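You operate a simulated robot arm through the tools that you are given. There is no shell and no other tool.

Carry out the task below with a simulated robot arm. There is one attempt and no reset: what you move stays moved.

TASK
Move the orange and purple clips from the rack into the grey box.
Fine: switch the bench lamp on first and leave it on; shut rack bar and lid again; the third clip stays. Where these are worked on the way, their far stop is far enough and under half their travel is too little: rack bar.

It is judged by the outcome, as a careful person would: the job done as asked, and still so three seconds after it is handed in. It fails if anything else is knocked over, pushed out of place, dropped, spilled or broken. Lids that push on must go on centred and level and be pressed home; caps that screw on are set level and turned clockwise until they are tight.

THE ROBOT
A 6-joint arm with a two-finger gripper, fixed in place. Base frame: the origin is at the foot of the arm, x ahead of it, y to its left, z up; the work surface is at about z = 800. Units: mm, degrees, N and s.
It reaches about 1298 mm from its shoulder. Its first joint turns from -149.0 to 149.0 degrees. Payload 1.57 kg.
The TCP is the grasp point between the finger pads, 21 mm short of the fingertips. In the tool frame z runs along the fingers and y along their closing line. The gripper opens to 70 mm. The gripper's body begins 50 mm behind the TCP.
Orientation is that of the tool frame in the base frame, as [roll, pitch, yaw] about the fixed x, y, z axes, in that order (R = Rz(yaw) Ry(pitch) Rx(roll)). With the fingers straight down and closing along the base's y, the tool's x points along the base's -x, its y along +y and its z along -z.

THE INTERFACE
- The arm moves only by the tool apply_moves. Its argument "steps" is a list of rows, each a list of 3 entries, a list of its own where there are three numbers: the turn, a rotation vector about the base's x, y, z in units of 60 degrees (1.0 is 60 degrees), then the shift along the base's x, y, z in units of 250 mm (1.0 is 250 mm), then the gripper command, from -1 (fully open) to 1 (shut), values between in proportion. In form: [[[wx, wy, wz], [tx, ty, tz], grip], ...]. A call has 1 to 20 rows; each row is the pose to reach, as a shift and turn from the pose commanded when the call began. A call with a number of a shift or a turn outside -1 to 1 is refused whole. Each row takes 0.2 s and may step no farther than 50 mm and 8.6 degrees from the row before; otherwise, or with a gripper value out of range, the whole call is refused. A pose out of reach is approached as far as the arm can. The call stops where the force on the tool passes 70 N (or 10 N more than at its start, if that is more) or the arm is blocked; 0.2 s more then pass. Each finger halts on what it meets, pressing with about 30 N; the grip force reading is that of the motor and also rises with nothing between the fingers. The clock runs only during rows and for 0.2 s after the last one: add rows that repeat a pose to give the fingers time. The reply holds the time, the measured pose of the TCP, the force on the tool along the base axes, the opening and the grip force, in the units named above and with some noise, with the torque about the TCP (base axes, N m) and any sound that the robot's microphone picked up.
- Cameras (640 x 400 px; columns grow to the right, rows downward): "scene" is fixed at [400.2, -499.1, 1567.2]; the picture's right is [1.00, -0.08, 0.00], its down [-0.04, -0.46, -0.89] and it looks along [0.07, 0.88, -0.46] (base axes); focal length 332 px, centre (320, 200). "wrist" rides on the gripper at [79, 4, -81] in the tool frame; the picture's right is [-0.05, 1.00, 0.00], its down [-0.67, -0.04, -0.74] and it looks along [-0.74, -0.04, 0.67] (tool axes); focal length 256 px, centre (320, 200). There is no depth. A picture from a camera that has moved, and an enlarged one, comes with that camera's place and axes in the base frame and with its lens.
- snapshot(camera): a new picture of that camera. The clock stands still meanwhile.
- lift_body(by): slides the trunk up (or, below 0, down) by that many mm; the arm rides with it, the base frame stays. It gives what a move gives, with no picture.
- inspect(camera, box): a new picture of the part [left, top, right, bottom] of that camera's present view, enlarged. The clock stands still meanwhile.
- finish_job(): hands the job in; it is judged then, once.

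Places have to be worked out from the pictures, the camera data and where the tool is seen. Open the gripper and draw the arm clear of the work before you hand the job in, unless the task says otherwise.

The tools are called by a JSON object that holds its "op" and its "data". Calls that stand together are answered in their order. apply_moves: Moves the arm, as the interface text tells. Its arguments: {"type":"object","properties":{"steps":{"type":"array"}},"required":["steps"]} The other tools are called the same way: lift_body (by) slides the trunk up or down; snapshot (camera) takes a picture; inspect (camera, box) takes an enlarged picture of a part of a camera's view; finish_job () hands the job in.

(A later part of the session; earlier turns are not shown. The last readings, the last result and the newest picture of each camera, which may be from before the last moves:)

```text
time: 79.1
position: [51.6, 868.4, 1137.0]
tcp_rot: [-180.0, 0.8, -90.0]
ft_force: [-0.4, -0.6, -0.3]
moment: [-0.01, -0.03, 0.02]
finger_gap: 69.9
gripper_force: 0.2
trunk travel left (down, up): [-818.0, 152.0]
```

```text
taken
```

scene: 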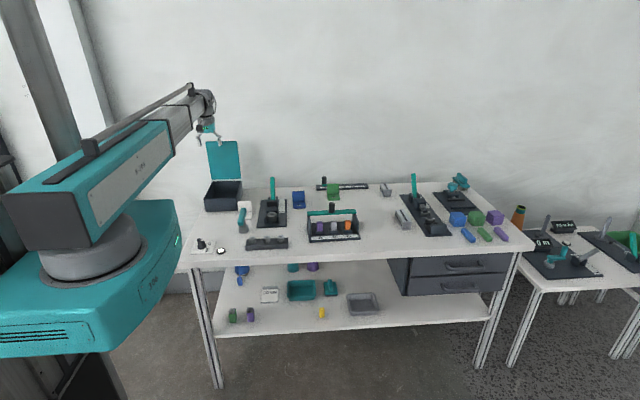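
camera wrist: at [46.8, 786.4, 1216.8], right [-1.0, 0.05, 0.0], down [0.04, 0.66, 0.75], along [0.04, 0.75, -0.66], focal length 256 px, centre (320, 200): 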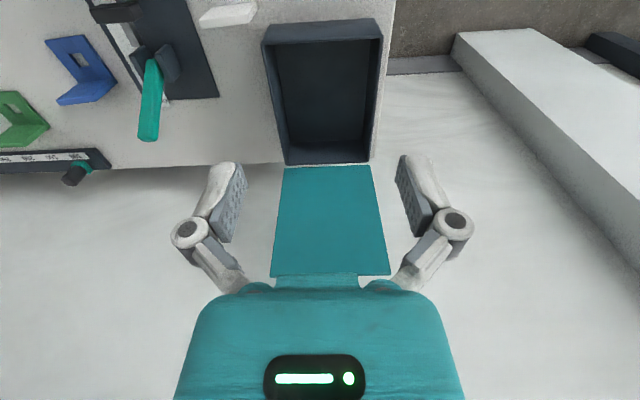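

The lid stays open. Now to the rack: travel back at height with the tool still facing +y and take a closer look at the clips.

{"op": "apply_moves", "data": {"steps": [[[0, 0, 0], [0.14, -0.1, 0], -1], [[0, 0, 0], [0.28, -0.2, 0], -1], [[0, 0, 0], [0.42, -0.3, 0], -1], [[0, 0, 0], [0.56, -0.4, 0], -1], [[0, 0, 0], [0.7, -0.5, 0], -1], [[-0.006, 0, 0], [0.87, -0.6, 0], -1]]}}

{"op": "apply_moves", "data": {"steps": [[[0, 0, 0], [0.14, -0.1, 0], -1], [[0, 0, 0], [0.28, -0.2, 0], -1], [[0, 0, 0], [0.42, -0.3, 0], -1], [[0, 0, 0], [0.56, -0.4, 0], -1], [[0, 0, 0], [0.7, -0.5, 0], -1], [[-0.006, 0, 0], [0.88, -0.58, 0], -1]]}}

{"op": "lift_body", "data": {"by": -160}}

{"op": "snapshot", "data": {"camera": "wrist"}}

{"op": "inspect", "data": {"camera": "wrist", "box": [200, 80, 440, 230]}}

```text
time: 80.5
position: [272.2, 717.3, 1135.9]
tcp_rot: [180.0, 0.3, -90.0]
ft_force: [-0.5, 0.1, 0.1]
moment: [-0.02, 0.01, 0.02]
finger_gap: 70.0
gripper_force: 0.0
trunk travel left (down, up): [-818.0, 152.0]
```

```text
time: 81.9
position: [491.5, 576.2, 1136.6]
tcp_rot: [179.9, -0.1, -90.1]
ft_force: [1.1, 0.1, -0.3]
moment: [-0.02, 0.0, 0.0]
finger_gap: 69.9
gripper_force: 0.1
trunk travel left (down, up): [-818.0, 152.0]
```

```text
time: 83.7
position: [490.2, 575.5, 975.9]
tcp_rot: [-179.9, 0.0, -90.0]
ft_force: [-1.0, -0.7, 0.3]
moment: [-0.01, -0.01, 0.0]
finger_gap: 70.1
gripper_force: 0.0
trunk travel left (down, up): [-658.0, 312.0]
```

```text
taken
camera wrist: at [487.3, 496.1, 1057.5], right [-1.0, 0.05, 0.0], down [0.04, 0.67, 0.74], along [0.04, 0.74, -0.67], focal length 256 px, centre (320, 200)
```

wrist: 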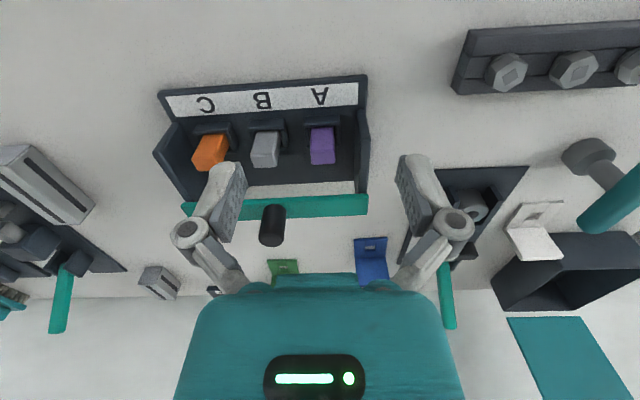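

```text
2.67 times, centred on (320, 155) of wrist
camera zoom: at [487.3, 496.1, 1057.5], right [-1.0, 0.05, 0.0], down [0.04, 0.67, 0.74], along [0.04, 0.74, -0.67], focal length 683 px, centre (320, 320)
```

zoom: 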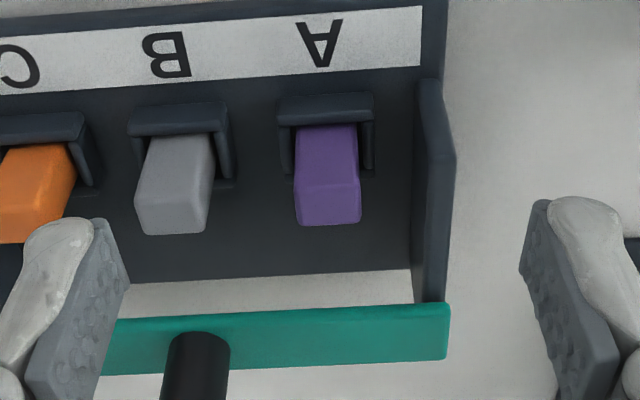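

Clip A (purple) is about 23 × 14 mm with its top at z≈865, centred near (491.5, 649); the side walls are near, so I'll grip front-to-back (closing along y, half-open). Rotate the tool and hover above clip A.

{"op": "apply_moves", "data": {"steps": [[[0, 0, -0.14], [0, 0.02, 0], -0.5], [[0, 0, -0.28], [0, 0.04, 0], 0], [[0, 0, -0.42], [0, 0.06, 0], 0], [[0, 0, -0.56], [0, 0.1, 0], 0], [[0, 0, -0.7], [0, 0.14, 0], 0], [[0, 0, -0.84], [0, 0.18, 0], 0], [[0, 0, -0.98], [0, 0.22, 0], 0]]}}

{"op": "apply_moves", "data": {"steps": [[[0, 0, -0.14], [0.004, 0.02, 0], 0], [[0, 0, -0.28], [0.004, 0.04, 0], 0], [[0, 0, -0.42], [0.004, 0.06, 0], 0], [[0, 0, -0.52], [0.004, 0.074, 0], 0], [[0, 0, -0.52], [0.004, 0.074, 0], 0]]}}

{"op": "inspect", "data": {"camera": "wrist", "box": [200, 30, 440, 230]}}

```text
time: 85.3
position: [492.6, 630.5, 976.2]
tcp_rot: [180.0, 0.1, -149.0]
ft_force: [0.2, 0.5, -0.5]
moment: [-0.01, 0.04, 0.04]
finger_gap: 35.0
gripper_force: 0.1
trunk travel left (down, up): [-658.0, 312.0]
```

```text
time: 86.5
position: [494.8, 650.5, 976.0]
tcp_rot: [-180.0, 0.0, 179.8]
ft_force: [0.5, -0.9, 0.0]
moment: [-0.01, 0.02, 0.01]
finger_gap: 35.1
gripper_force: 0.0
trunk travel left (down, up): [-658.0, 312.0]
```

```text
2.00 times, centred on (320, 130) of wrist
camera zoom: at [415.0, 653.6, 1057.4], right [0.06, 1.0, 0.0], down [0.67, -0.04, 0.74], along [0.74, -0.04, -0.67], focal length 512 px, centre (320, 340)
```

zoom: 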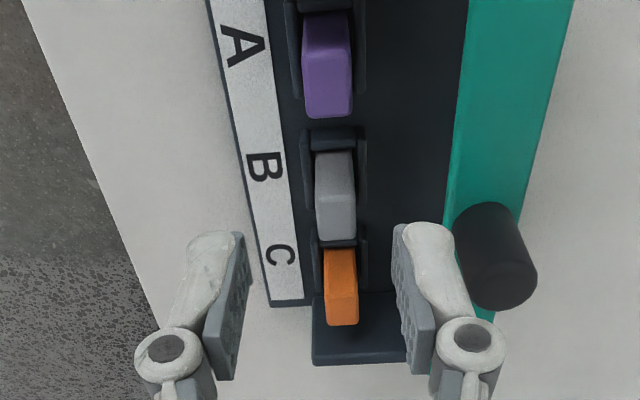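

Clip A's centre is at about (491.5, 652). Adjust and descend most of the way, then check.

{"op": "apply_moves", "data": {"steps": [[[0, 0, 0], [-0.012, 0.006, 0], 0], [[0, 0, 0], [-0.012, 0.006, 0], 0]]}}

{"op": "lift_body", "data": {"by": -80}}

{"op": "inspect", "data": {"camera": "wrist", "box": [200, 60, 440, 260]}}

{"op": "inspect", "data": {"camera": "scene", "box": [300, 190, 370, 248]}}

```text
time: 87.1
position: [489.8, 651.2, 975.2]
tcp_rot: [179.9, 0.0, 180.0]
ft_force: [0.4, -0.4, -0.2]
moment: [0.0, 0.01, -0.01]
finger_gap: 34.9
gripper_force: 0.0
trunk travel left (down, up): [-658.0, 312.0]
```

```text
time: 88.3
position: [489.9, 650.5, 896.1]
tcp_rot: [179.9, 0.1, -180.0]
ft_force: [0.0, -0.1, 0.6]
moment: [0.01, -0.02, -0.02]
finger_gap: 35.0
gripper_force: 0.1
trunk travel left (down, up): [-578.0, 392.0]
```

```text
2.00 times, centred on (320, 160) of wrist
camera zoom: at [411.0, 654.6, 977.5], right [0.05, 1.0, 0.0], down [0.67, -0.04, 0.74], along [0.74, -0.04, -0.67], focal length 512 px, centre (320, 280)
```

zoom: 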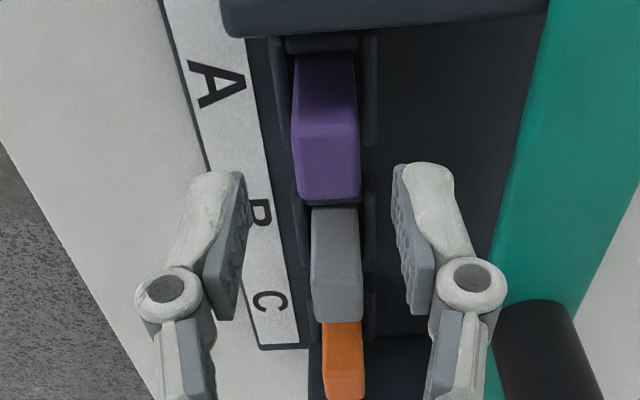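

```text
6.90 times, centred on (335, 219) of scene
camera zoom: at [400.2, -499.1, 1567.2], right [1.0, -0.08, 0.0], down [-0.04, -0.46, -0.89], along [0.07, 0.88, -0.46], focal length 2288 px, centre (217, 69)
```

zoom: 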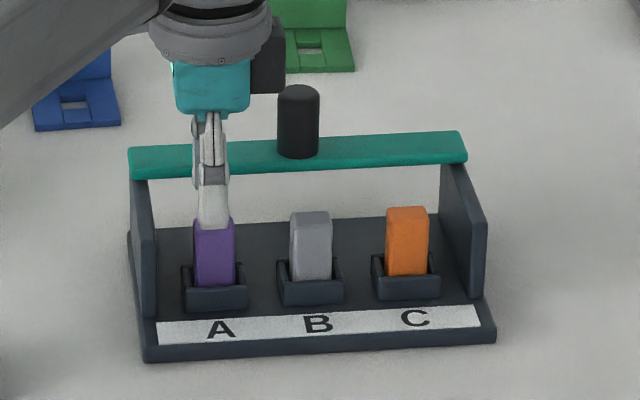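

Well aligned (shift +1.5 mm in y). Descend to TCP z≈855 so the tips stop above the socket, then close.

{"op": "apply_moves", "data": {"steps": [[[0, 0, 0], [0, 0.007, 0], 0], [[0, 0, 0], [0, 0.007, 0], 0]]}}

{"op": "lift_body", "data": {"by": -41}}

{"op": "apply_moves", "data": {"steps": [[[0, 0, 0], [0, 0, 0], 0.3], [[0, 0, 0], [0, 0, 0], 0.6], [[0, 0, 0], [0, 0, 0], 1], [[0, 0, 0], [0, 0, 0], 1], [[0, 0, 0], [0, 0, 0], 1]]}}

{"op": "inspect", "data": {"camera": "scene", "box": [300, 190, 370, 248]}}

```text
time: 88.9
position: [489.4, 652.6, 895.8]
tcp_rot: [-180.0, 0.0, 180.0]
ft_force: [0.2, 0.0, 0.0]
moment: [-0.02, 0.02, -0.01]
finger_gap: 34.9
gripper_force: 0.2
trunk travel left (down, up): [-578.0, 392.0]
```

```text
time: 89.7
position: [488.8, 652.0, 855.7]
tcp_rot: [179.9, 0.1, -180.0]
ft_force: [0.0, 0.5, -0.4]
moment: [0.02, -0.02, -0.01]
finger_gap: 34.9
gripper_force: 0.0
trunk travel left (down, up): [-537.0, 433.0]
```

```text
time: 90.9
position: [489.8, 652.0, 855.8]
tcp_rot: [180.0, 0.0, -180.0]
ft_force: [0.9, 1.8, 1.7]
moment: [0.02, -0.01, 0.29]
finger_gap: 16.9
gripper_force: 29.8
trunk travel left (down, up): [-537.0, 433.0]
```

```text
6.90 times, centred on (335, 219) of scene
camera zoom: at [400.2, -499.1, 1567.2], right [1.0, -0.08, 0.0], down [-0.04, -0.46, -0.89], along [0.07, 0.88, -0.46], focal length 2288 px, centre (217, 69)
```

zoom: 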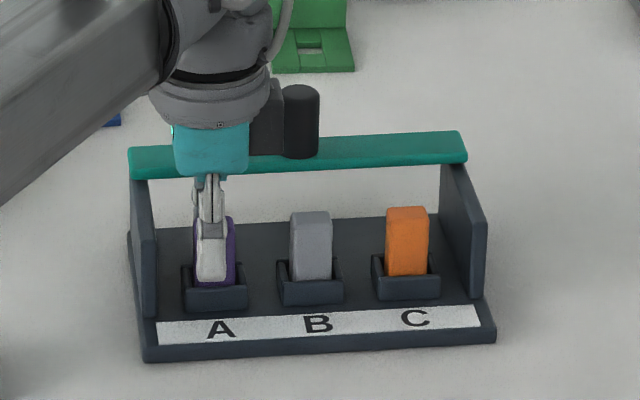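

Purple clip gripped at 16.9 mm. Lift it slowly out of the socket and check that the rack stays down.

{"op": "lift_body", "data": {"by": 20}}

{"op": "inspect", "data": {"camera": "scene", "box": [300, 190, 370, 248]}}

```text
time: 91.6
position: [488.8, 652.4, 874.4]
tcp_rot: [-180.0, 0.0, -180.0]
ft_force: [-0.3, -0.5, -0.7]
moment: [-0.01, -0.02, 0.01]
finger_gap: 16.8
gripper_force: 29.8
trunk travel left (down, up): [-557.0, 413.0]
```

```text
6.90 times, centred on (335, 219) of scene
camera zoom: at [400.2, -499.1, 1567.2], right [1.0, -0.08, 0.0], down [-0.04, -0.46, -0.89], along [0.07, 0.88, -0.46], focal length 2288 px, centre (217, 69)
```

zoom: 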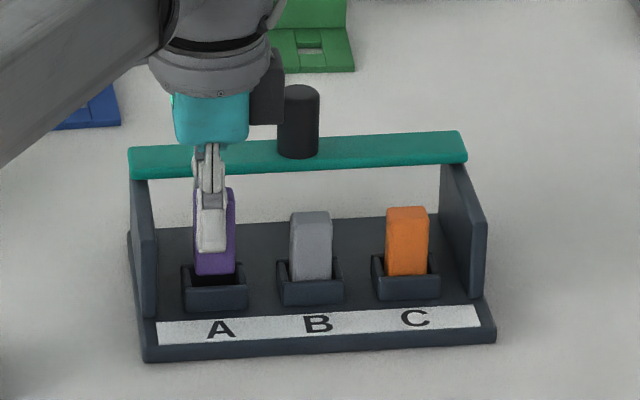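

The clip slides out cleanly; the rack stays. Raise and carry to above the open box.

{"op": "lift_body", "data": {"by": 235}}

{"op": "apply_moves", "data": {"steps": [[[0, 0, 0], [-0.13, 0.088, 0], 1], [[0, 0, 0], [-0.26, 0.176, 0], 1], [[0, 0, 0], [-0.39, 0.264, 0], 1], [[0, 0, 0], [-0.52, 0.352, 0], 1], [[0, 0, 0], [-0.65, 0.44, 0], 1], [[0, 0, 0], [-0.78, 0.528, 0], 1], [[0, 0, 0], [-0.91, 0.616, 0], 1]]}}

{"op": "apply_moves", "data": {"steps": [[[0, 0, 0], [-0.13, 0.088, 0], 1], [[0, 0, 0], [-0.26, 0.176, 0], 1], [[0, 0, 0], [-0.39, 0.264, 0], 1], [[0, 0, 0], [-0.52, 0.352, 0], 1], [[0, 0, 0], [-0.65, 0.44, 0], 1], [[0, 0, 0], [-0.78, 0.528, 0], 1], [[0, 0, 0], [-0.926, 0.616, 0], 1], [[0, 0, 0], [-0.926, 0.616, 0], 1]]}}

{"op": "snapshot", "data": {"camera": "wrist"}}

{"op": "snapshot", "data": {"camera": "scene"}}

```text
time: 94.0
position: [489.0, 654.3, 1110.4]
tcp_rot: [180.0, 0.1, 180.0]
ft_force: [0.0, 0.4, -1.3]
moment: [0.02, 0.0, -0.01]
finger_gap: 17.0
gripper_force: 30.1
trunk travel left (down, up): [-792.0, 178.0]
```

```text
time: 95.7
position: [262.1, 804.8, 1110.1]
tcp_rot: [-179.9, 0.0, 179.9]
ft_force: [0.2, 0.0, -0.7]
moment: [-0.01, -0.01, -0.01]
finger_gap: 16.9
gripper_force: 30.3
trunk travel left (down, up): [-792.0, 178.0]
```

```text
time: 97.5
position: [34.4, 962.3, 1109.9]
tcp_rot: [180.0, 0.1, 180.0]
ft_force: [0.1, -0.4, -0.4]
moment: [0.01, -0.01, -0.03]
finger_gap: 16.7
gripper_force: 29.9
trunk travel left (down, up): [-792.0, 178.0]
```

```text
taken
camera wrist: at [-45.6, 966.3, 1191.4], right [0.05, 1.0, 0.0], down [0.67, -0.04, 0.75], along [0.74, -0.04, -0.67], focal length 256 px, centre (320, 200)
```

wrist: 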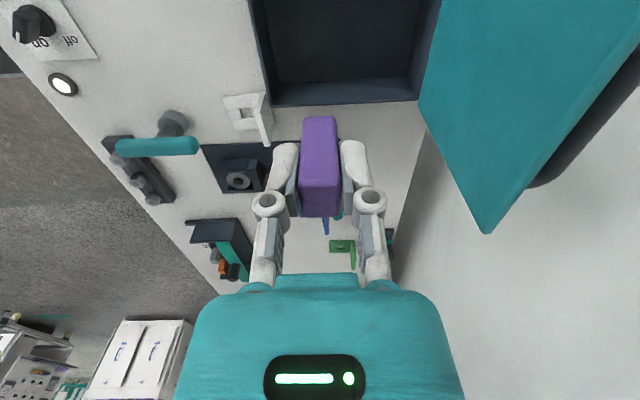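

```text
taken
```

scene: 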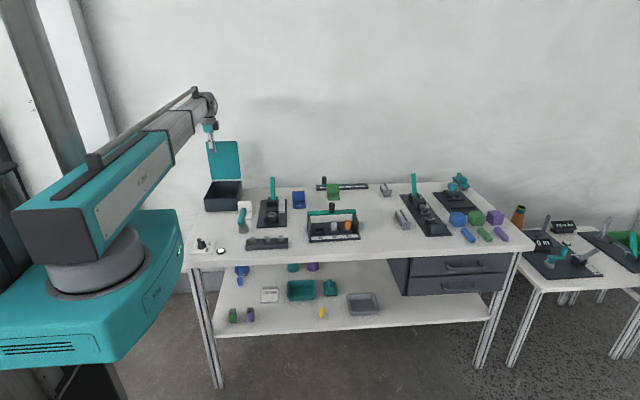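

The clip is over the box interior. Lower it toward the floor of the box in stages.

{"op": "lift_body", "data": {"by": -200}}

{"op": "snapshot", "data": {"camera": "wrist"}}

{"op": "inspect", "data": {"camera": "scene", "box": [180, 120, 280, 220]}}

```text
time: 99.6
position: [33.0, 963.6, 910.4]
tcp_rot: [179.9, 0.0, -180.0]
ft_force: [-0.4, 0.6, -0.3]
moment: [0.01, -0.01, -0.01]
finger_gap: 16.5
gripper_force: 29.9
trunk travel left (down, up): [-592.0, 378.0]
```

```text
taken
camera wrist: at [-45.5, 966.2, 991.5], right [0.05, 1.0, 0.0], down [0.67, -0.04, 0.75], along [0.74, -0.04, -0.67], focal length 256 px, centre (320, 200)
```

wrist: 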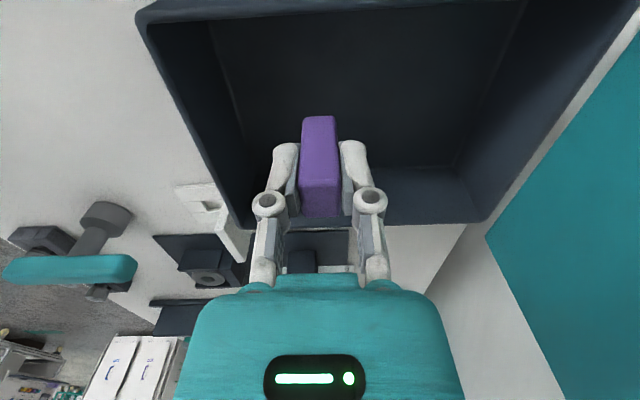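

```text
4.00 times, centred on (230, 170) of scene
camera zoom: at [400.2, -499.1, 1567.2], right [1.0, -0.08, 0.0], down [-0.04, -0.46, -0.89], along [0.07, 0.88, -0.46], focal length 1327 px, centre (680, 320)
```

zoom: 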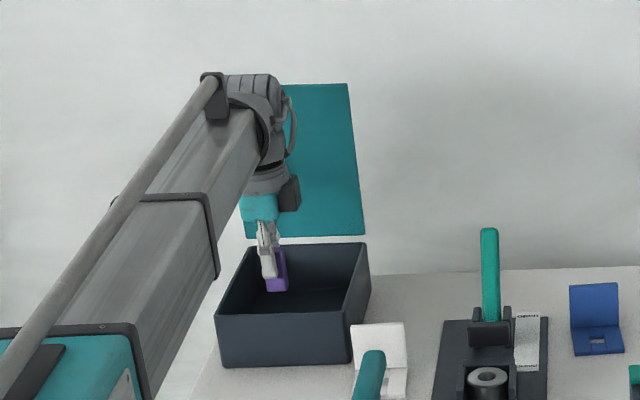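

The clip hangs within the box. Lower further until near/at floor contact.

{"op": "lift_body", "data": {"by": -45}}

{"op": "lift_body", "data": {"by": -6}}

```text
time: 100.5
position: [33.3, 963.3, 865.4]
tcp_rot: [180.0, 0.0, -180.0]
ft_force: [0.0, 0.6, -0.6]
moment: [0.02, 0.0, -0.04]
finger_gap: 16.8
gripper_force: 29.7
trunk travel left (down, up): [-547.0, 423.0]
```

```text
time: 101.0
position: [34.3, 962.1, 859.6]
tcp_rot: [180.0, 0.0, -180.0]
ft_force: [1.1, 0.9, -1.3]
moment: [0.02, -0.01, 0.0]
finger_gap: 16.7
gripper_force: 29.6
trunk travel left (down, up): [-541.0, 429.0]
```

No contact yet. A few mm more in small steps.

{"op": "lift_body", "data": {"by": -3}}

{"op": "inspect", "data": {"camera": "wrist", "box": [200, 80, 440, 240]}}

{"op": "inspect", "data": {"camera": "scene", "box": [195, 160, 255, 215]}}

```text
time: 101.6
position: [33.0, 962.6, 855.8]
tcp_rot: [-179.9, 0.1, -180.0]
ft_force: [0.6, 0.7, -0.7]
moment: [0.0, 0.01, 0.0]
finger_gap: 16.7
gripper_force: 29.3
trunk travel left (down, up): [-538.0, 432.0]
```

```text
2.50 times, centred on (320, 160) of wrist
camera zoom: at [-45.5, 966.2, 937.4], right [0.05, 1.0, 0.0], down [0.67, -0.04, 0.75], along [0.74, -0.04, -0.67], focal length 640 px, centre (320, 300)
```

zoom: 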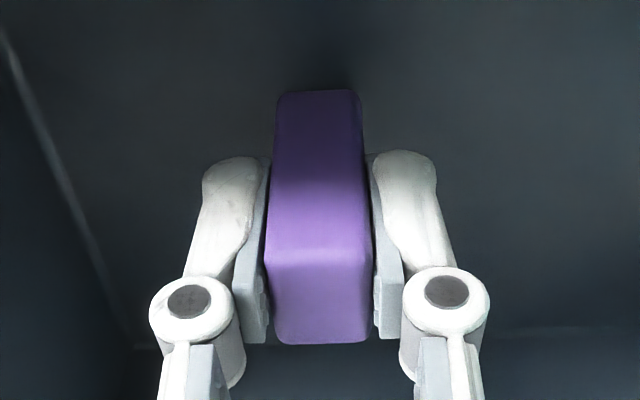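

```text
7.27 times, centred on (225, 188) of scene
camera zoom: at [400.2, -499.1, 1567.2], right [1.0, -0.08, 0.0], down [-0.04, -0.46, -0.89], along [0.07, 0.88, -0.46], focal length 2413 px, centre (1011, 291)
```

zoom: 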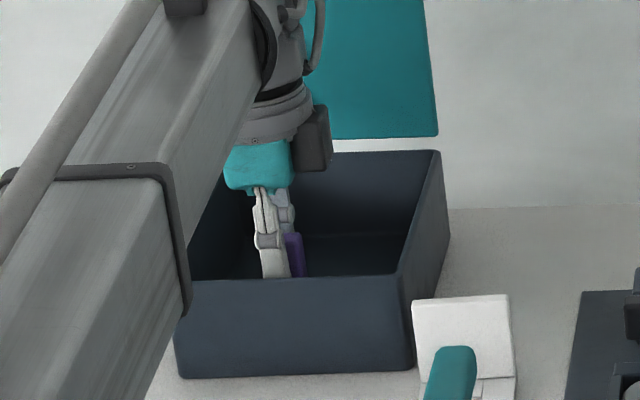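

The clip's bottom is at about z≈819, perhaps 10 mm above the box floor. Continue down carefully.

{"op": "lift_body", "data": {"by": -7}}

{"op": "lift_body", "data": {"by": -3}}

```text
time: 102.1
position: [32.5, 962.7, 849.9]
tcp_rot: [-179.9, -0.1, 180.0]
ft_force: [-0.2, 0.5, -0.6]
moment: [0.0, 0.0, 0.0]
finger_gap: 17.0
gripper_force: 30.0
trunk travel left (down, up): [-531.0, 439.0]
```

```text
time: 102.7
position: [33.2, 962.7, 847.3]
tcp_rot: [179.8, -0.1, -180.0]
ft_force: [0.8, 7.3, 25.6]
moment: [0.25, -0.09, -0.02]
finger_gap: 16.8
gripper_force: 29.4
trunk travel left (down, up): [-528.0, 442.0]
```

Contact with the floor (Fz ≈ 26 N). Release the clip and rise.

{"op": "apply_moves", "data": {"steps": [[[0, 0, 0], [0, 0, 0], 0.4], [[0, 0, 0], [0, 0, 0], 0.2], [[0, 0, 0], [0, 0, 0], 0], [[0, 0, 0], [0, 0, 0], 0]]}}

{"op": "lift_body", "data": {"by": 60}}

{"op": "snapshot", "data": {"camera": "wrist"}}

```text
time: 103.7
position: [33.4, 963.0, 846.8]
tcp_rot: [180.0, 0.0, 180.0]
ft_force: [-0.5, -0.2, 0.0]
moment: [0.0, 0.03, -0.03]
finger_gap: 34.9
gripper_force: 0.0
trunk travel left (down, up): [-528.0, 442.0]
```

```text
time: 104.7
position: [32.5, 962.9, 906.1]
tcp_rot: [180.0, 0.0, 180.0]
ft_force: [0.3, 0.3, 0.3]
moment: [0.01, 0.01, 0.0]
finger_gap: 35.0
gripper_force: 0.1
trunk travel left (down, up): [-588.0, 382.0]
```

```text
taken
camera wrist: at [-45.5, 966.3, 987.3], right [0.05, 1.0, 0.0], down [0.67, -0.04, 0.75], along [0.74, -0.04, -0.67], focal length 256 px, centre (320, 200)
```

wrist: 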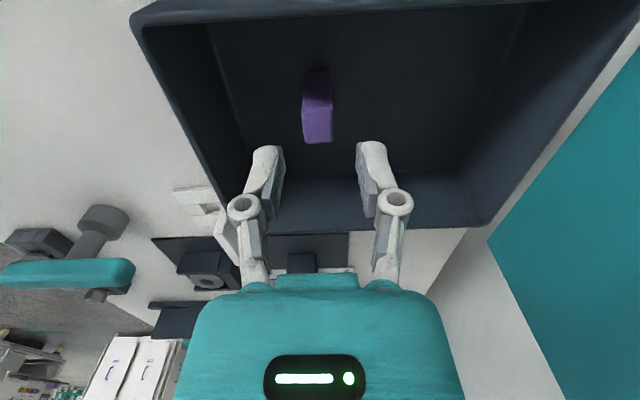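

The purple clip stands in the box. Now return for the orange clip (≈605, 654).

{"op": "lift_body", "data": {"by": 205}}

{"op": "apply_moves", "data": {"steps": [[[0, 0, 0], [0.15, -0.082, 0], 0], [[0, 0, 0], [0.3, -0.164, 0], 0], [[0, 0, 0], [0.45, -0.246, 0], 0], [[0, 0, 0], [0.6, -0.328, 0], 0], [[0, 0, 0], [0.763, -0.412, 0], 0]]}}

{"op": "apply_moves", "data": {"steps": [[[0, 0, 0], [0.15, -0.082, 0], 0], [[0, 0, 0], [0.3, -0.164, 0], 0], [[0, 0, 0], [0.45, -0.246, 0], 0], [[0, 0, 0], [0.6, -0.328, 0], 0], [[0, 0, 0], [0.763, -0.412, 0], 0]]}}

{"op": "apply_moves", "data": {"steps": [[[0, 0, 0], [0.15, -0.082, 0], 0], [[0, 0, 0], [0.3, -0.164, 0], 0], [[0, 0, 0], [0.45, -0.246, 0], 0], [[0, 0, 0], [0.6, -0.328, 0], 0], [[0, 0, 0], [0.763, -0.412, 0], 0], [[0, 0, 0], [0.763, -0.412, 0], 0]]}}

{"op": "lift_body", "data": {"by": -140}}

{"op": "inspect", "data": {"camera": "wrist", "box": [200, 30, 440, 230]}}

```text
time: 106.9
position: [33.4, 962.4, 1113.0]
tcp_rot: [179.9, 0.0, 180.0]
ft_force: [-0.4, -0.4, -0.4]
moment: [0.0, 0.0, -0.02]
finger_gap: 35.0
gripper_force: 0.1
trunk travel left (down, up): [-793.0, 177.0]
```

```text
time: 108.1
position: [224.3, 862.1, 1111.9]
tcp_rot: [-179.9, 0.0, -179.9]
ft_force: [0.2, -0.4, -0.4]
moment: [0.0, -0.01, 0.0]
finger_gap: 35.0
gripper_force: 0.0
trunk travel left (down, up): [-793.0, 177.0]
```

```text
time: 109.3
position: [419.3, 758.4, 1111.6]
tcp_rot: [-180.0, 0.0, -180.0]
ft_force: [0.0, -0.3, -0.6]
moment: [0.02, -0.01, 0.01]
finger_gap: 35.1
gripper_force: 0.2
trunk travel left (down, up): [-793.0, 177.0]
```

```text
time: 110.7
position: [605.2, 655.5, 1110.6]
tcp_rot: [180.0, -0.1, -179.9]
ft_force: [0.2, 0.2, -0.5]
moment: [0.01, 0.01, -0.01]
finger_gap: 35.0
gripper_force: 0.0
trunk travel left (down, up): [-793.0, 177.0]
```

```text
time: 112.3
position: [604.7, 657.2, 971.5]
tcp_rot: [180.0, 0.0, -179.9]
ft_force: [-0.2, -0.1, -0.6]
moment: [0.03, -0.01, 0.0]
finger_gap: 34.8
gripper_force: 0.0
trunk travel left (down, up): [-653.0, 317.0]
```

```text
2.00 times, centred on (320, 130) of wrist
camera zoom: at [525.9, 659.6, 1052.5], right [0.05, 1.0, 0.0], down [0.67, -0.04, 0.74], along [0.74, -0.04, -0.67], focal length 512 px, centre (320, 340)
```

zoom: 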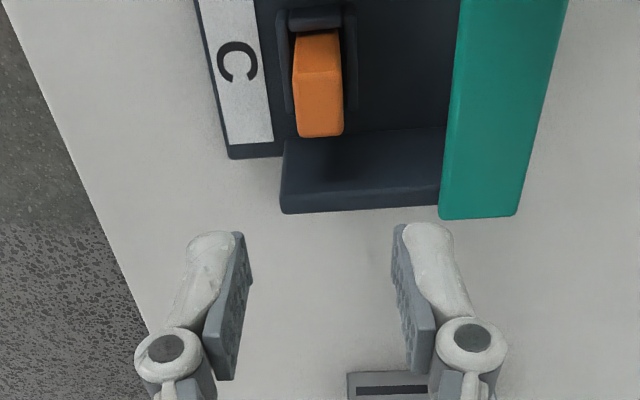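

Clip C is centred at about (606, 656), essentially under the tool. Small correction, then descend and grip.

{"op": "apply_moves", "data": {"steps": [[[0, 0, 0], [0.006, -0.003, 0], 0], [[0, 0, 0], [0.006, -0.003, 0], 0]]}}

{"op": "lift_body", "data": {"by": -76}}

{"op": "inspect", "data": {"camera": "wrist", "box": [200, 60, 440, 260]}}

{"op": "inspect", "data": {"camera": "scene", "box": [300, 190, 370, 248]}}

```text
time: 112.9
position: [606.8, 656.8, 971.5]
tcp_rot: [-180.0, 0.0, -180.0]
ft_force: [-0.2, 0.1, 0.3]
moment: [0.01, -0.03, -0.03]
finger_gap: 35.0
gripper_force: 0.1
trunk travel left (down, up): [-653.0, 317.0]
```

```text
time: 114.1
position: [606.5, 656.7, 895.6]
tcp_rot: [179.9, -0.1, 180.0]
ft_force: [-0.2, -0.6, -0.4]
moment: [0.0, -0.01, 0.01]
finger_gap: 35.0
gripper_force: 0.1
trunk travel left (down, up): [-577.0, 393.0]
```

```text
2.00 times, centred on (320, 160) of wrist
camera zoom: at [527.6, 659.5, 976.5], right [0.05, 1.0, 0.0], down [0.67, -0.04, 0.74], along [0.74, -0.04, -0.67], focal length 512 px, centre (320, 280)
```

zoom: 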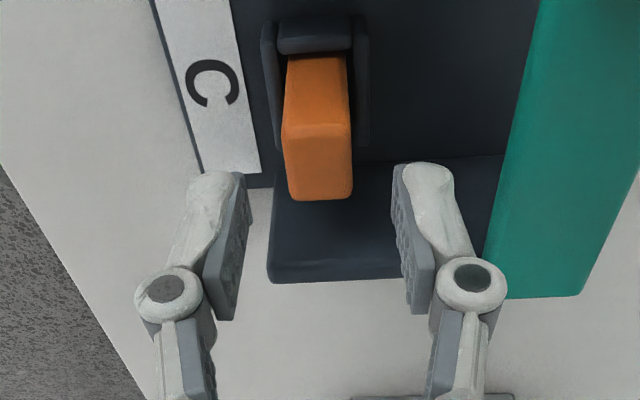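

```text
6.90 times, centred on (335, 219) of scene
camera zoom: at [400.2, -499.1, 1567.2], right [1.0, -0.08, 0.0], down [-0.04, -0.46, -0.89], along [0.07, 0.88, -0.46], focal length 2288 px, centre (217, 69)
```

zoom: 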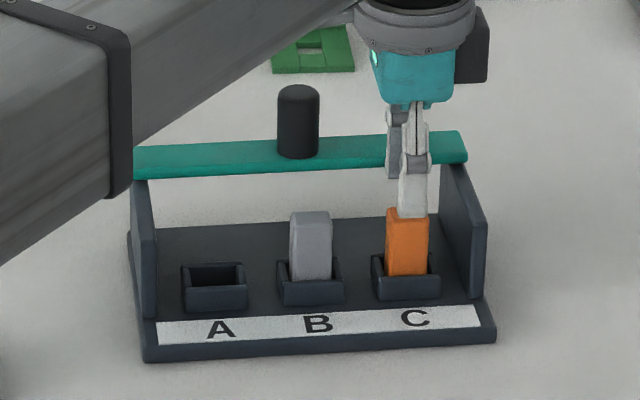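

Aligned within ~1 mm. Descend the last 40 mm and grip.

{"op": "apply_moves", "data": {"steps": [[[0, 0, 0], [0, -0.003, 0], 0], [[0, 0, 0], [0, -0.003, 0], 0]]}}

{"op": "lift_body", "data": {"by": -40}}

{"op": "apply_moves", "data": {"steps": [[[0, 0, 0], [0, 0, 0], 0.3], [[0, 0, 0], [0, 0, 0], 0.6], [[0, 0, 0], [0, 0, 0], 1], [[0, 0, 0], [0, 0, 0], 1], [[0, 0, 0], [0, 0, 0], 1]]}}

{"op": "lift_body", "data": {"by": 20}}

{"op": "inspect", "data": {"camera": "scene", "box": [300, 190, 370, 248]}}

```text
time: 114.7
position: [605.6, 655.9, 895.9]
tcp_rot: [-180.0, 0.0, -180.0]
ft_force: [-0.6, 0.6, 0.4]
moment: [-0.01, 0.02, 0.0]
finger_gap: 34.9
gripper_force: 0.1
trunk travel left (down, up): [-577.0, 393.0]
```

```text
time: 115.5
position: [605.9, 655.7, 855.9]
tcp_rot: [-180.0, 0.0, 180.0]
ft_force: [-0.1, 0.1, -0.3]
moment: [-0.02, -0.03, 0.0]
finger_gap: 35.1
gripper_force: 0.0
trunk travel left (down, up): [-537.0, 433.0]
```

```text
time: 116.7
position: [604.9, 655.3, 856.1]
tcp_rot: [-179.9, 0.0, 180.0]
ft_force: [0.6, 1.2, -1.7]
moment: [0.0, 0.03, 0.04]
finger_gap: 16.8
gripper_force: 30.2
trunk travel left (down, up): [-537.0, 433.0]
```

```text
time: 117.4
position: [606.0, 654.6, 874.5]
tcp_rot: [-180.0, 0.0, 180.0]
ft_force: [-0.3, -1.0, -0.8]
moment: [-0.01, -0.02, 0.02]
finger_gap: 16.6
gripper_force: 30.0
trunk travel left (down, up): [-557.0, 413.0]
```

```text
6.90 times, centred on (335, 219) of scene
camera zoom: at [400.2, -499.1, 1567.2], right [1.0, -0.08, 0.0], down [-0.04, -0.46, -0.89], along [0.07, 0.88, -0.46], focal length 2288 px, centre (217, 69)
```

zoom: 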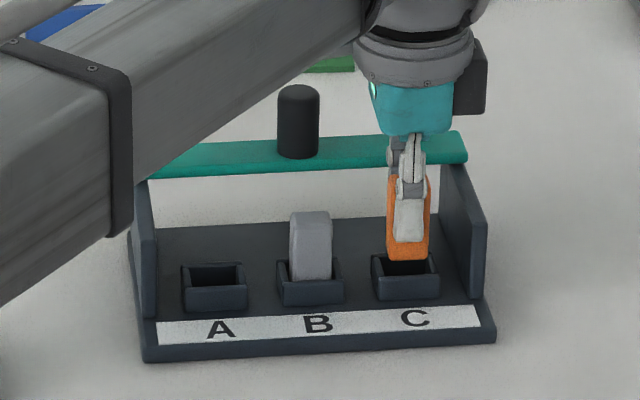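

Orange is out; grey clip stays in B. Raise and carry it to the box at about (85, 963), beside the purple one.

{"op": "lift_body", "data": {"by": 235}}

{"op": "apply_moves", "data": {"steps": [[[0, 0, 0], [-0.14, 0.082, 0], 1], [[0, 0, 0], [-0.28, 0.164, 0], 1], [[0, 0, 0], [-0.42, 0.246, 0], 1], [[0, 0, 0], [-0.56, 0.328, 0], 1], [[0, 0, 0], [-0.695, 0.411, 0], 1]]}}

{"op": "apply_moves", "data": {"steps": [[[0, 0, 0], [-0.14, 0.082, 0], 1], [[0, 0, 0], [-0.28, 0.164, 0], 1], [[0, 0, 0], [-0.42, 0.246, 0], 1], [[0, 0, 0], [-0.56, 0.328, 0], 1], [[0, 0, 0], [-0.695, 0.411, 0], 1]]}}

{"op": "apply_moves", "data": {"steps": [[[0, 0, 0], [-0.14, 0.082, 0], 1], [[0, 0, 0], [-0.28, 0.164, 0], 1], [[0, 0, 0], [-0.42, 0.246, 0], 1], [[0, 0, 0], [-0.56, 0.328, 0], 1], [[0, 0, 0], [-0.695, 0.411, 0], 1], [[0, 0, 0], [-0.695, 0.411, 0], 1]]}}

{"op": "snapshot", "data": {"camera": "wrist"}}

```text
time: 119.8
position: [606.4, 655.5, 1108.7]
tcp_rot: [-180.0, 0.0, -180.0]
ft_force: [0.5, 0.8, -0.7]
moment: [0.01, 0.02, 0.01]
finger_gap: 16.8
gripper_force: 29.9
trunk travel left (down, up): [-792.0, 178.0]
```

```text
time: 121.0
position: [430.7, 755.3, 1109.9]
tcp_rot: [-180.0, 0.0, 179.9]
ft_force: [0.7, -0.1, -0.2]
moment: [0.02, 0.01, 0.03]
finger_gap: 16.8
gripper_force: 30.1
trunk travel left (down, up): [-792.0, 178.0]
```

```text
time: 122.2
position: [255.5, 861.1, 1110.4]
tcp_rot: [179.9, 0.0, -180.0]
ft_force: [0.3, -0.5, -1.1]
moment: [-0.03, 0.0, 0.02]
finger_gap: 16.9
gripper_force: 29.6
trunk travel left (down, up): [-792.0, 178.0]
```

```text
time: 123.6
position: [84.1, 960.9, 1111.3]
tcp_rot: [180.0, -0.1, 179.9]
ft_force: [-0.2, -0.2, -1.0]
moment: [-0.03, 0.02, -0.02]
finger_gap: 16.7
gripper_force: 30.1
trunk travel left (down, up): [-792.0, 178.0]
```

```text
taken
camera wrist: at [4.8, 964.9, 1191.4], right [0.05, 1.0, 0.0], down [0.67, -0.04, 0.75], along [0.74, -0.04, -0.67], focal length 256 px, centre (320, 200)
```

wrist: 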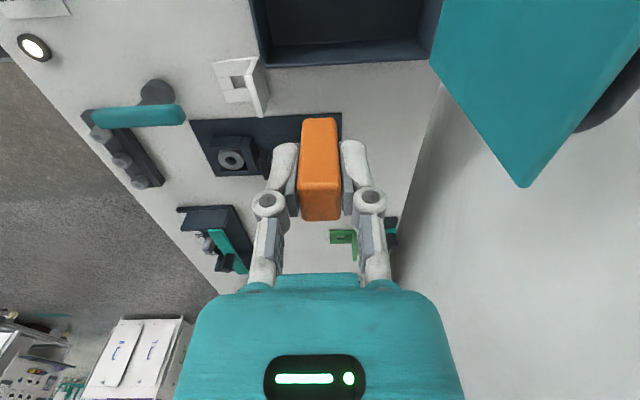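

Lower into the box, checking on the way.

{"op": "lift_body", "data": {"by": -225}}

{"op": "snapshot", "data": {"camera": "wrist"}}

{"op": "inspect", "data": {"camera": "scene", "box": [180, 120, 280, 220]}}

```text
time: 126.0
position: [84.0, 961.7, 885.7]
tcp_rot: [-180.0, 0.0, -180.0]
ft_force: [-1.0, 0.8, 0.5]
moment: [0.0, 0.0, -0.03]
finger_gap: 16.8
gripper_force: 30.2
trunk travel left (down, up): [-567.0, 403.0]
```

```text
taken
camera wrist: at [4.9, 964.8, 966.5], right [0.05, 1.0, 0.0], down [0.67, -0.04, 0.75], along [0.74, -0.04, -0.67], focal length 256 px, centre (320, 200)
```

wrist: 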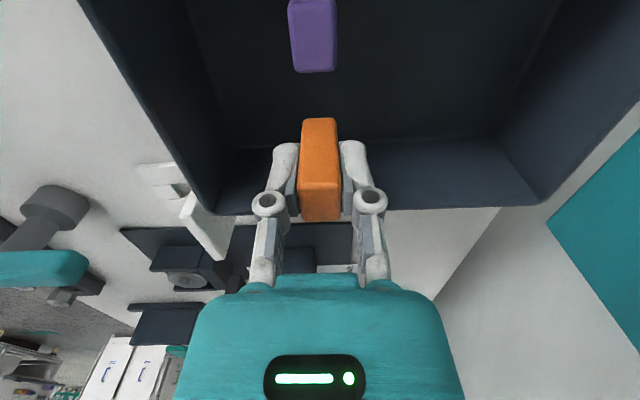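

```text
4.00 times, centred on (230, 170) of scene
camera zoom: at [400.2, -499.1, 1567.2], right [1.0, -0.08, 0.0], down [-0.04, -0.46, -0.89], along [0.07, 0.88, -0.46], focal length 1327 px, centre (680, 320)
```

zoom: 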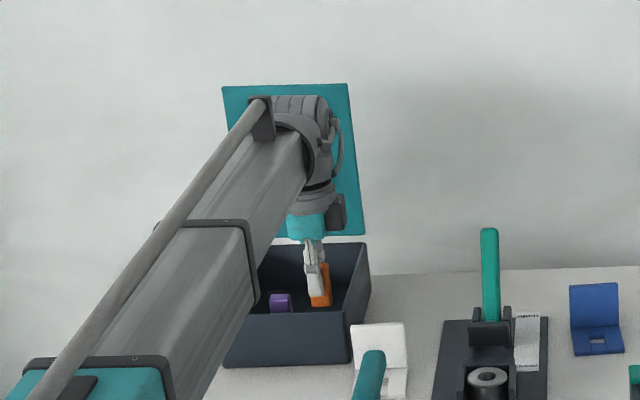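

Clear on all sides. Lower to just above the floor (contact expected near TCP z≈848), release.

{"op": "lift_body", "data": {"by": -35}}

{"op": "lift_body", "data": {"by": -2}}

{"op": "apply_moves", "data": {"steps": [[[0, 0, 0], [0, 0, 0], 0.4], [[0, 0, 0], [0, 0, 0], 0.2], [[0, 0, 0], [0, 0, 0], 0], [[0, 0, 0], [0, 0, 0], 0]]}}

{"op": "lift_body", "data": {"by": 60}}

{"op": "snapshot", "data": {"camera": "wrist"}}

```text
time: 126.8
position: [83.5, 960.8, 850.6]
tcp_rot: [-179.9, 0.0, 180.0]
ft_force: [0.0, -0.9, 0.4]
moment: [0.03, -0.01, -0.02]
finger_gap: 16.7
gripper_force: 30.5
trunk travel left (down, up): [-532.0, 438.0]
```

```text
time: 127.3
position: [83.9, 960.5, 849.0]
tcp_rot: [-179.9, 0.0, -180.0]
ft_force: [0.6, -0.3, -1.0]
moment: [0.0, 0.01, 0.02]
finger_gap: 16.8
gripper_force: 29.7
trunk travel left (down, up): [-530.0, 440.0]
```

```text
time: 128.3
position: [83.4, 961.5, 847.9]
tcp_rot: [180.0, 0.1, 179.9]
ft_force: [-1.0, 0.6, 0.4]
moment: [-0.01, 0.03, -0.01]
finger_gap: 34.9
gripper_force: 0.1
trunk travel left (down, up): [-530.0, 440.0]
```

```text
time: 129.3
position: [82.7, 961.7, 906.7]
tcp_rot: [-179.9, -0.1, 180.0]
ft_force: [-0.3, 1.0, -0.6]
moment: [0.03, 0.0, -0.03]
finger_gap: 35.2
gripper_force: 0.0
trunk travel left (down, up): [-590.0, 380.0]
```

```text
taken
camera wrist: at [4.9, 964.9, 989.3], right [0.05, 1.0, 0.0], down [0.67, -0.04, 0.75], along [0.74, -0.04, -0.67], focal length 256 px, centre (320, 200)
```

wrist: 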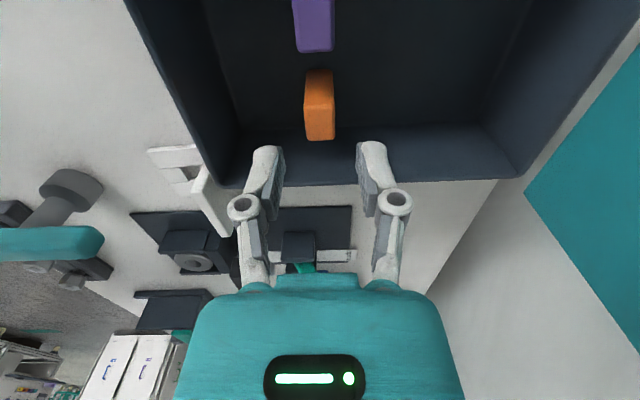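

Both clips stand in the box. Now close the lid: raise, turn the tool back to face +y with fingers closed, and re-enter the handle gap from above.

{"op": "lift_body", "data": {"by": 230}}

{"op": "apply_moves", "data": {"steps": [[[0, 0, 0.14], [-0.02, 0, 0], 0.3], [[0, 0, 0.28], [-0.04, 0, 0], 0.6], [[0, 0, 0.42], [-0.06, 0, 0], 1], [[0, 0, 0.56], [-0.08, 0, 0], 1], [[0, 0, 0.7], [-0.1, 0, 0], 1], [[0, 0, 0.84], [-0.12, 0, 0], 1], [[0, 0, 0.98], [-0.12, 0, 0], 1]]}}

{"op": "apply_moves", "data": {"steps": [[[0, 0, 0.14], [0, 0, 0], 1], [[0, 0, 0.28], [0, 0, 0], 1], [[0, 0, 0.42], [0, 0, 0], 1], [[0, 0, 0.518], [0, 0, 0], 1], [[0, 0, 0.518], [0, 0, 0], 1]]}}

{"op": "snapshot", "data": {"camera": "wrist"}}

```text
time: 131.7
position: [83.3, 961.2, 1137.9]
tcp_rot: [180.0, 0.1, 180.0]
ft_force: [-0.2, 0.5, -0.2]
moment: [-0.02, 0.02, -0.01]
finger_gap: 35.0
gripper_force: 0.2
trunk travel left (down, up): [-820.0, 150.0]
```

```text
time: 133.3
position: [53.4, 961.1, 1138.9]
tcp_rot: [-179.9, 0.0, -121.1]
ft_force: [0.3, 0.1, 0.4]
moment: [0.03, 0.01, -0.02]
finger_gap: 0.3
gripper_force: 28.9
trunk travel left (down, up): [-820.0, 150.0]
```

```text
time: 134.5
position: [53.9, 961.3, 1138.9]
tcp_rot: [-180.0, -0.1, -90.0]
ft_force: [-0.1, 0.7, -0.4]
moment: [0.0, -0.01, 0.03]
finger_gap: 0.0
gripper_force: 29.2
trunk travel left (down, up): [-820.0, 150.0]
```

```text
taken
camera wrist: at [49.5, 880.6, 1219.4], right [-1.0, 0.05, 0.0], down [0.04, 0.67, 0.74], along [0.04, 0.74, -0.67], focal length 256 px, centre (320, 200)
```

wrist: 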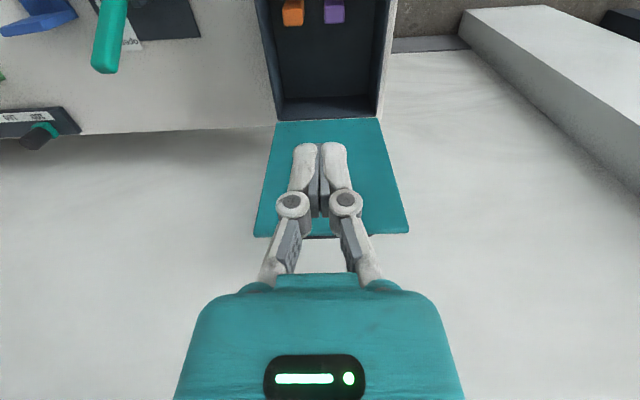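

Lid still upright, both clips visible in the box. Move over the lid top to the gap behind it (y≈1111), staying above the edge.

{"op": "apply_moves", "data": {"steps": [[[0, 0, 0], [-0.004, 0.15, 0], 1], [[0, 0, 0], [-0.004, 0.3, 0], 1], [[0, 0, 0], [-0.004, 0.45, 0], 1], [[0, 0, 0], [-0.004, 0.59, 0], 1], [[0, 0, 0], [-0.004, 0.6, 0], 1]]}}

{"op": "lift_body", "data": {"by": -40}}

{"op": "snapshot", "data": {"camera": "wrist"}}

{"op": "inspect", "data": {"camera": "scene", "box": [180, 120, 280, 220]}}

```text
time: 135.7
position: [53.8, 1112.2, 1138.1]
tcp_rot: [179.9, -0.1, -90.1]
ft_force: [0.6, 0.3, 0.3]
moment: [0.01, 0.01, 0.0]
finger_gap: 0.0
gripper_force: 28.6
trunk travel left (down, up): [-820.0, 150.0]
```

```text
time: 136.6
position: [53.9, 1111.4, 1096.6]
tcp_rot: [-179.9, 0.0, -90.1]
ft_force: [0.2, 0.4, -0.1]
moment: [0.04, -0.02, 0.01]
finger_gap: 0.1
gripper_force: 28.6
trunk travel left (down, up): [-780.0, 190.0]
```

```text
taken
camera wrist: at [49.6, 1031.1, 1179.5], right [-1.0, 0.06, 0.0], down [0.04, 0.67, 0.75], along [0.04, 0.74, -0.67], focal length 256 px, centre (320, 200)
```

wrist: 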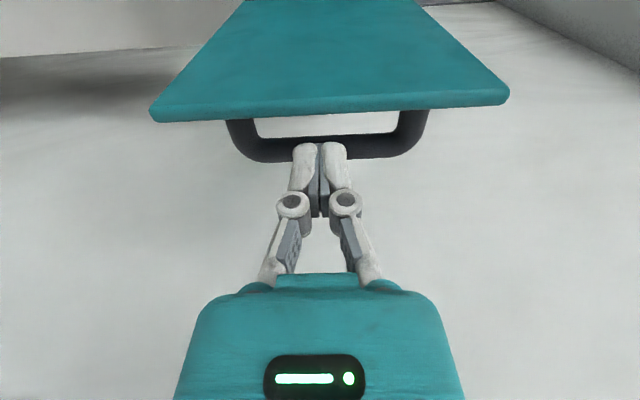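

```text
4.00 times, centred on (230, 170) of scene
camera zoom: at [400.2, -499.1, 1567.2], right [1.0, -0.08, 0.0], down [-0.04, -0.46, -0.89], along [0.07, 0.88, -0.46], focal length 1327 px, centre (680, 320)
```

zoom: 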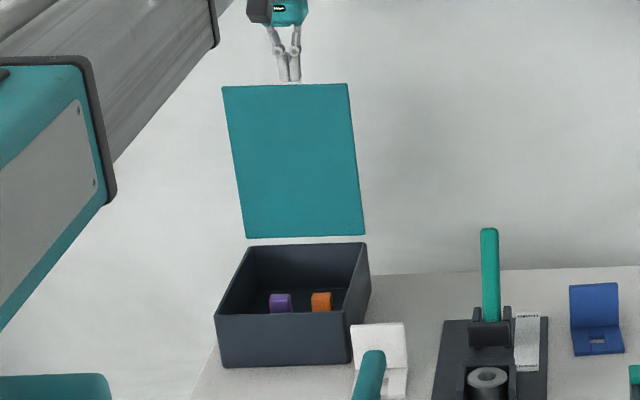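

The gap between lid face (y≈1092) and handle bar (y≈1126–1140) is right below the closed fingers. Lower into it.

{"op": "lift_body", "data": {"by": -40}}

{"op": "lift_body", "data": {"by": -20}}

{"op": "apply_moves", "data": {"steps": [[[0, 0, 0], [0, -0.02, 0], 1], [[0, 0, 0], [0, -0.04, 0], 1], [[0, 0, 0], [0, -0.06, 0], 1]]}}

{"op": "snapshot", "data": {"camera": "wrist"}}

{"op": "inspect", "data": {"camera": "scene", "box": [180, 120, 280, 220]}}

```text
time: 137.4
position: [53.2, 1110.8, 1058.3]
tcp_rot: [180.0, 0.1, -90.1]
ft_force: [-0.9, -0.1, -0.4]
moment: [0.03, -0.01, -0.03]
finger_gap: 0.2
gripper_force: 28.3
trunk travel left (down, up): [-740.0, 230.0]
```

```text
time: 138.1
position: [53.0, 1111.9, 1037.9]
tcp_rot: [-180.0, 0.1, -90.1]
ft_force: [0.4, 0.3, -0.9]
moment: [-0.05, 0.02, 0.03]
finger_gap: 0.2
gripper_force: 28.0
trunk travel left (down, up): [-720.0, 250.0]
```

```text
time: 138.8
position: [52.5, 1097.0, 1038.4]
tcp_rot: [-180.0, 0.0, -90.0]
ft_force: [0.5, 1.7, 1.8]
moment: [0.02, -0.03, 0.05]
finger_gap: 0.0
gripper_force: 28.6
trunk travel left (down, up): [-720.0, 250.0]
```

```text
taken
camera wrist: at [48.8, 1016.9, 1119.3], right [-1.0, 0.06, 0.0], down [0.04, 0.67, 0.75], along [0.04, 0.74, -0.67], focal length 256 px, centre (320, 200)
```

wrist: 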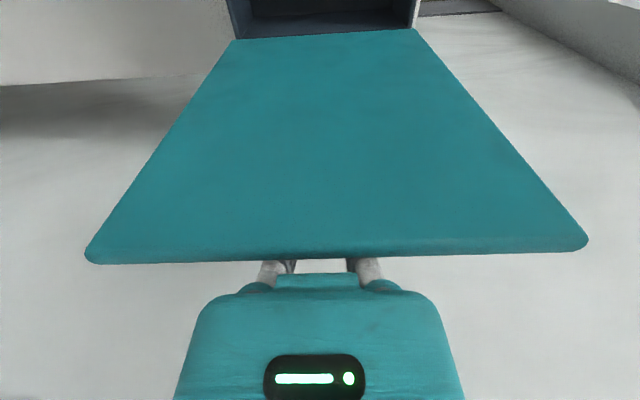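

```text
4.00 times, centred on (230, 170) of scene
camera zoom: at [400.2, -499.1, 1567.2], right [1.0, -0.08, 0.0], down [-0.04, -0.46, -0.89], along [0.07, 0.88, -0.46], focal length 1327 px, centre (680, 320)
```

zoom: 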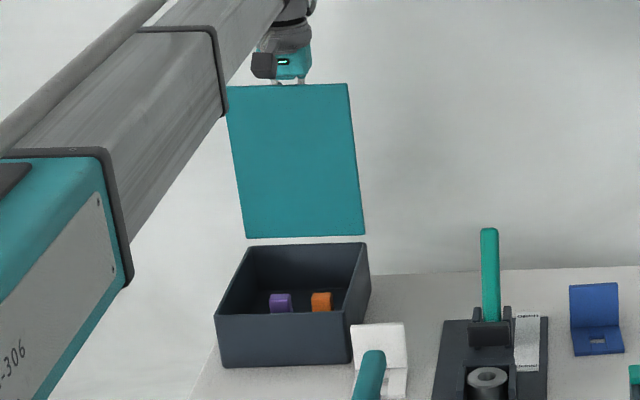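

Beginning to touch the lid face. Push it −y past its balance; the bar should then lean on the finger.

{"op": "apply_moves", "data": {"steps": [[[0, 0, 0], [0, -0.02, 0], 1], [[0, 0, 0], [0, -0.04, 0], 1], [[0, 0, 0], [0, -0.06, 0], 1], [[0, 0, 0], [0, -0.06, 0], 1]]}}

{"op": "snapshot", "data": {"camera": "wrist"}}

{"op": "inspect", "data": {"camera": "scene", "box": [180, 120, 280, 220]}}

```text
time: 139.8
position: [52.8, 1081.6, 1038.4]
tcp_rot: [179.9, 0.1, -90.2]
ft_force: [-0.3, 2.2, -0.5]
moment: [0.04, 0.05, 0.01]
finger_gap: 6.1
gripper_force: 28.6
trunk travel left (down, up): [-720.0, 250.0]
```

```text
taken
camera wrist: at [49.0, 1001.8, 1119.1], right [-1.0, 0.06, 0.0], down [0.04, 0.67, 0.74], along [0.04, 0.74, -0.67], focal length 256 px, centre (320, 200)
```

wrist: 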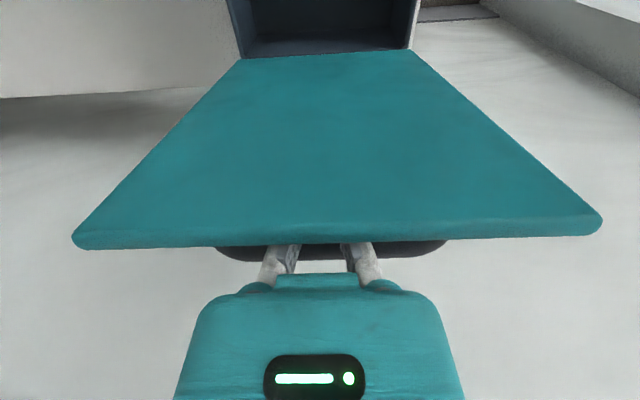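

```text
4.00 times, centred on (230, 170) of scene
camera zoom: at [400.2, -499.1, 1567.2], right [1.0, -0.08, 0.0], down [-0.04, -0.46, -0.89], along [0.07, 0.88, -0.46], focal length 1327 px, centre (680, 320)
```

zoom: 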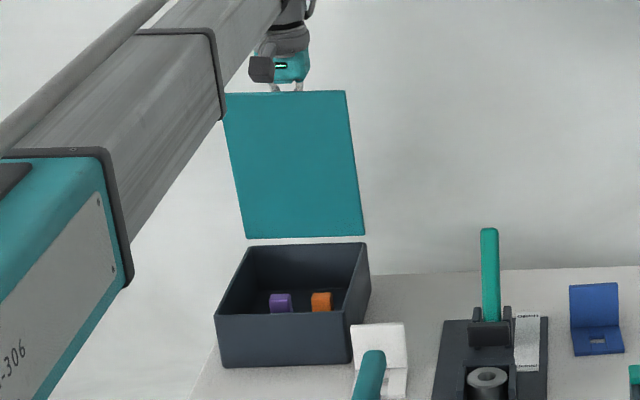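

The lid follows to about 80°. Continue pulling −y.

{"op": "apply_moves", "data": {"steps": [[[0, 0, 0], [0, -0.03, 0], 1], [[0, 0, 0], [0, -0.06, 0], 1], [[0, 0, 0], [0, -0.08, 0], 1], [[0, 0, 0], [0, -0.08, 0], 1]]}}

{"op": "snapshot", "data": {"camera": "wrist"}}

{"op": "inspect", "data": {"camera": "scene", "box": [180, 120, 280, 220]}}

```text
time: 140.8
position: [51.2, 1061.5, 1037.4]
tcp_rot: [-179.9, 0.0, -90.2]
ft_force: [0.0, 1.2, -0.2]
moment: [0.03, -0.01, 0.01]
finger_gap: 5.9
gripper_force: 28.9
trunk travel left (down, up): [-720.0, 250.0]
```

```text
taken
camera wrist: at [48.1, 981.2, 1119.3], right [-1.0, 0.06, 0.0], down [0.04, 0.67, 0.74], along [0.04, 0.74, -0.67], focal length 256 px, centre (320, 200)
```

wrist: 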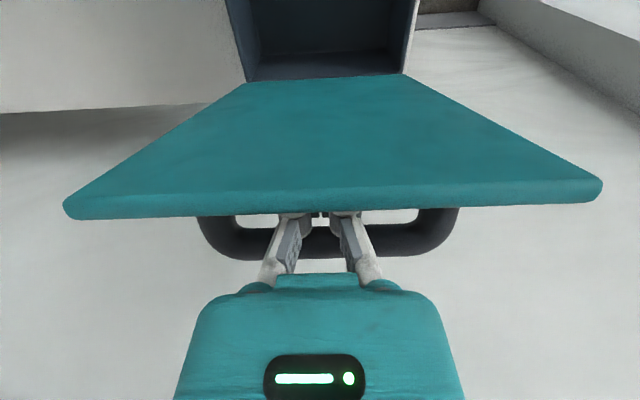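

```text
4.00 times, centred on (230, 170) of scene
camera zoom: at [400.2, -499.1, 1567.2], right [1.0, -0.08, 0.0], down [-0.04, -0.46, -0.89], along [0.07, 0.88, -0.46], focal length 1327 px, centre (680, 320)
```

zoom: 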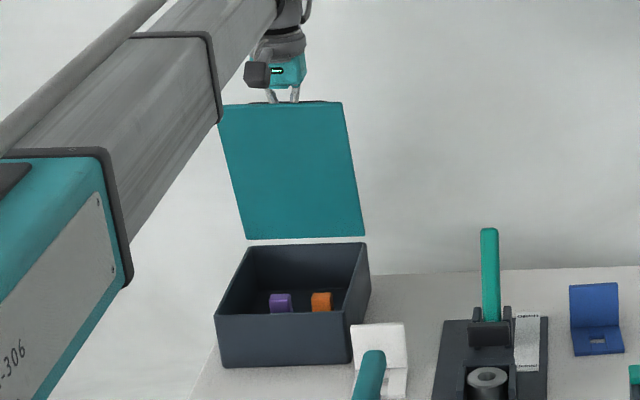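

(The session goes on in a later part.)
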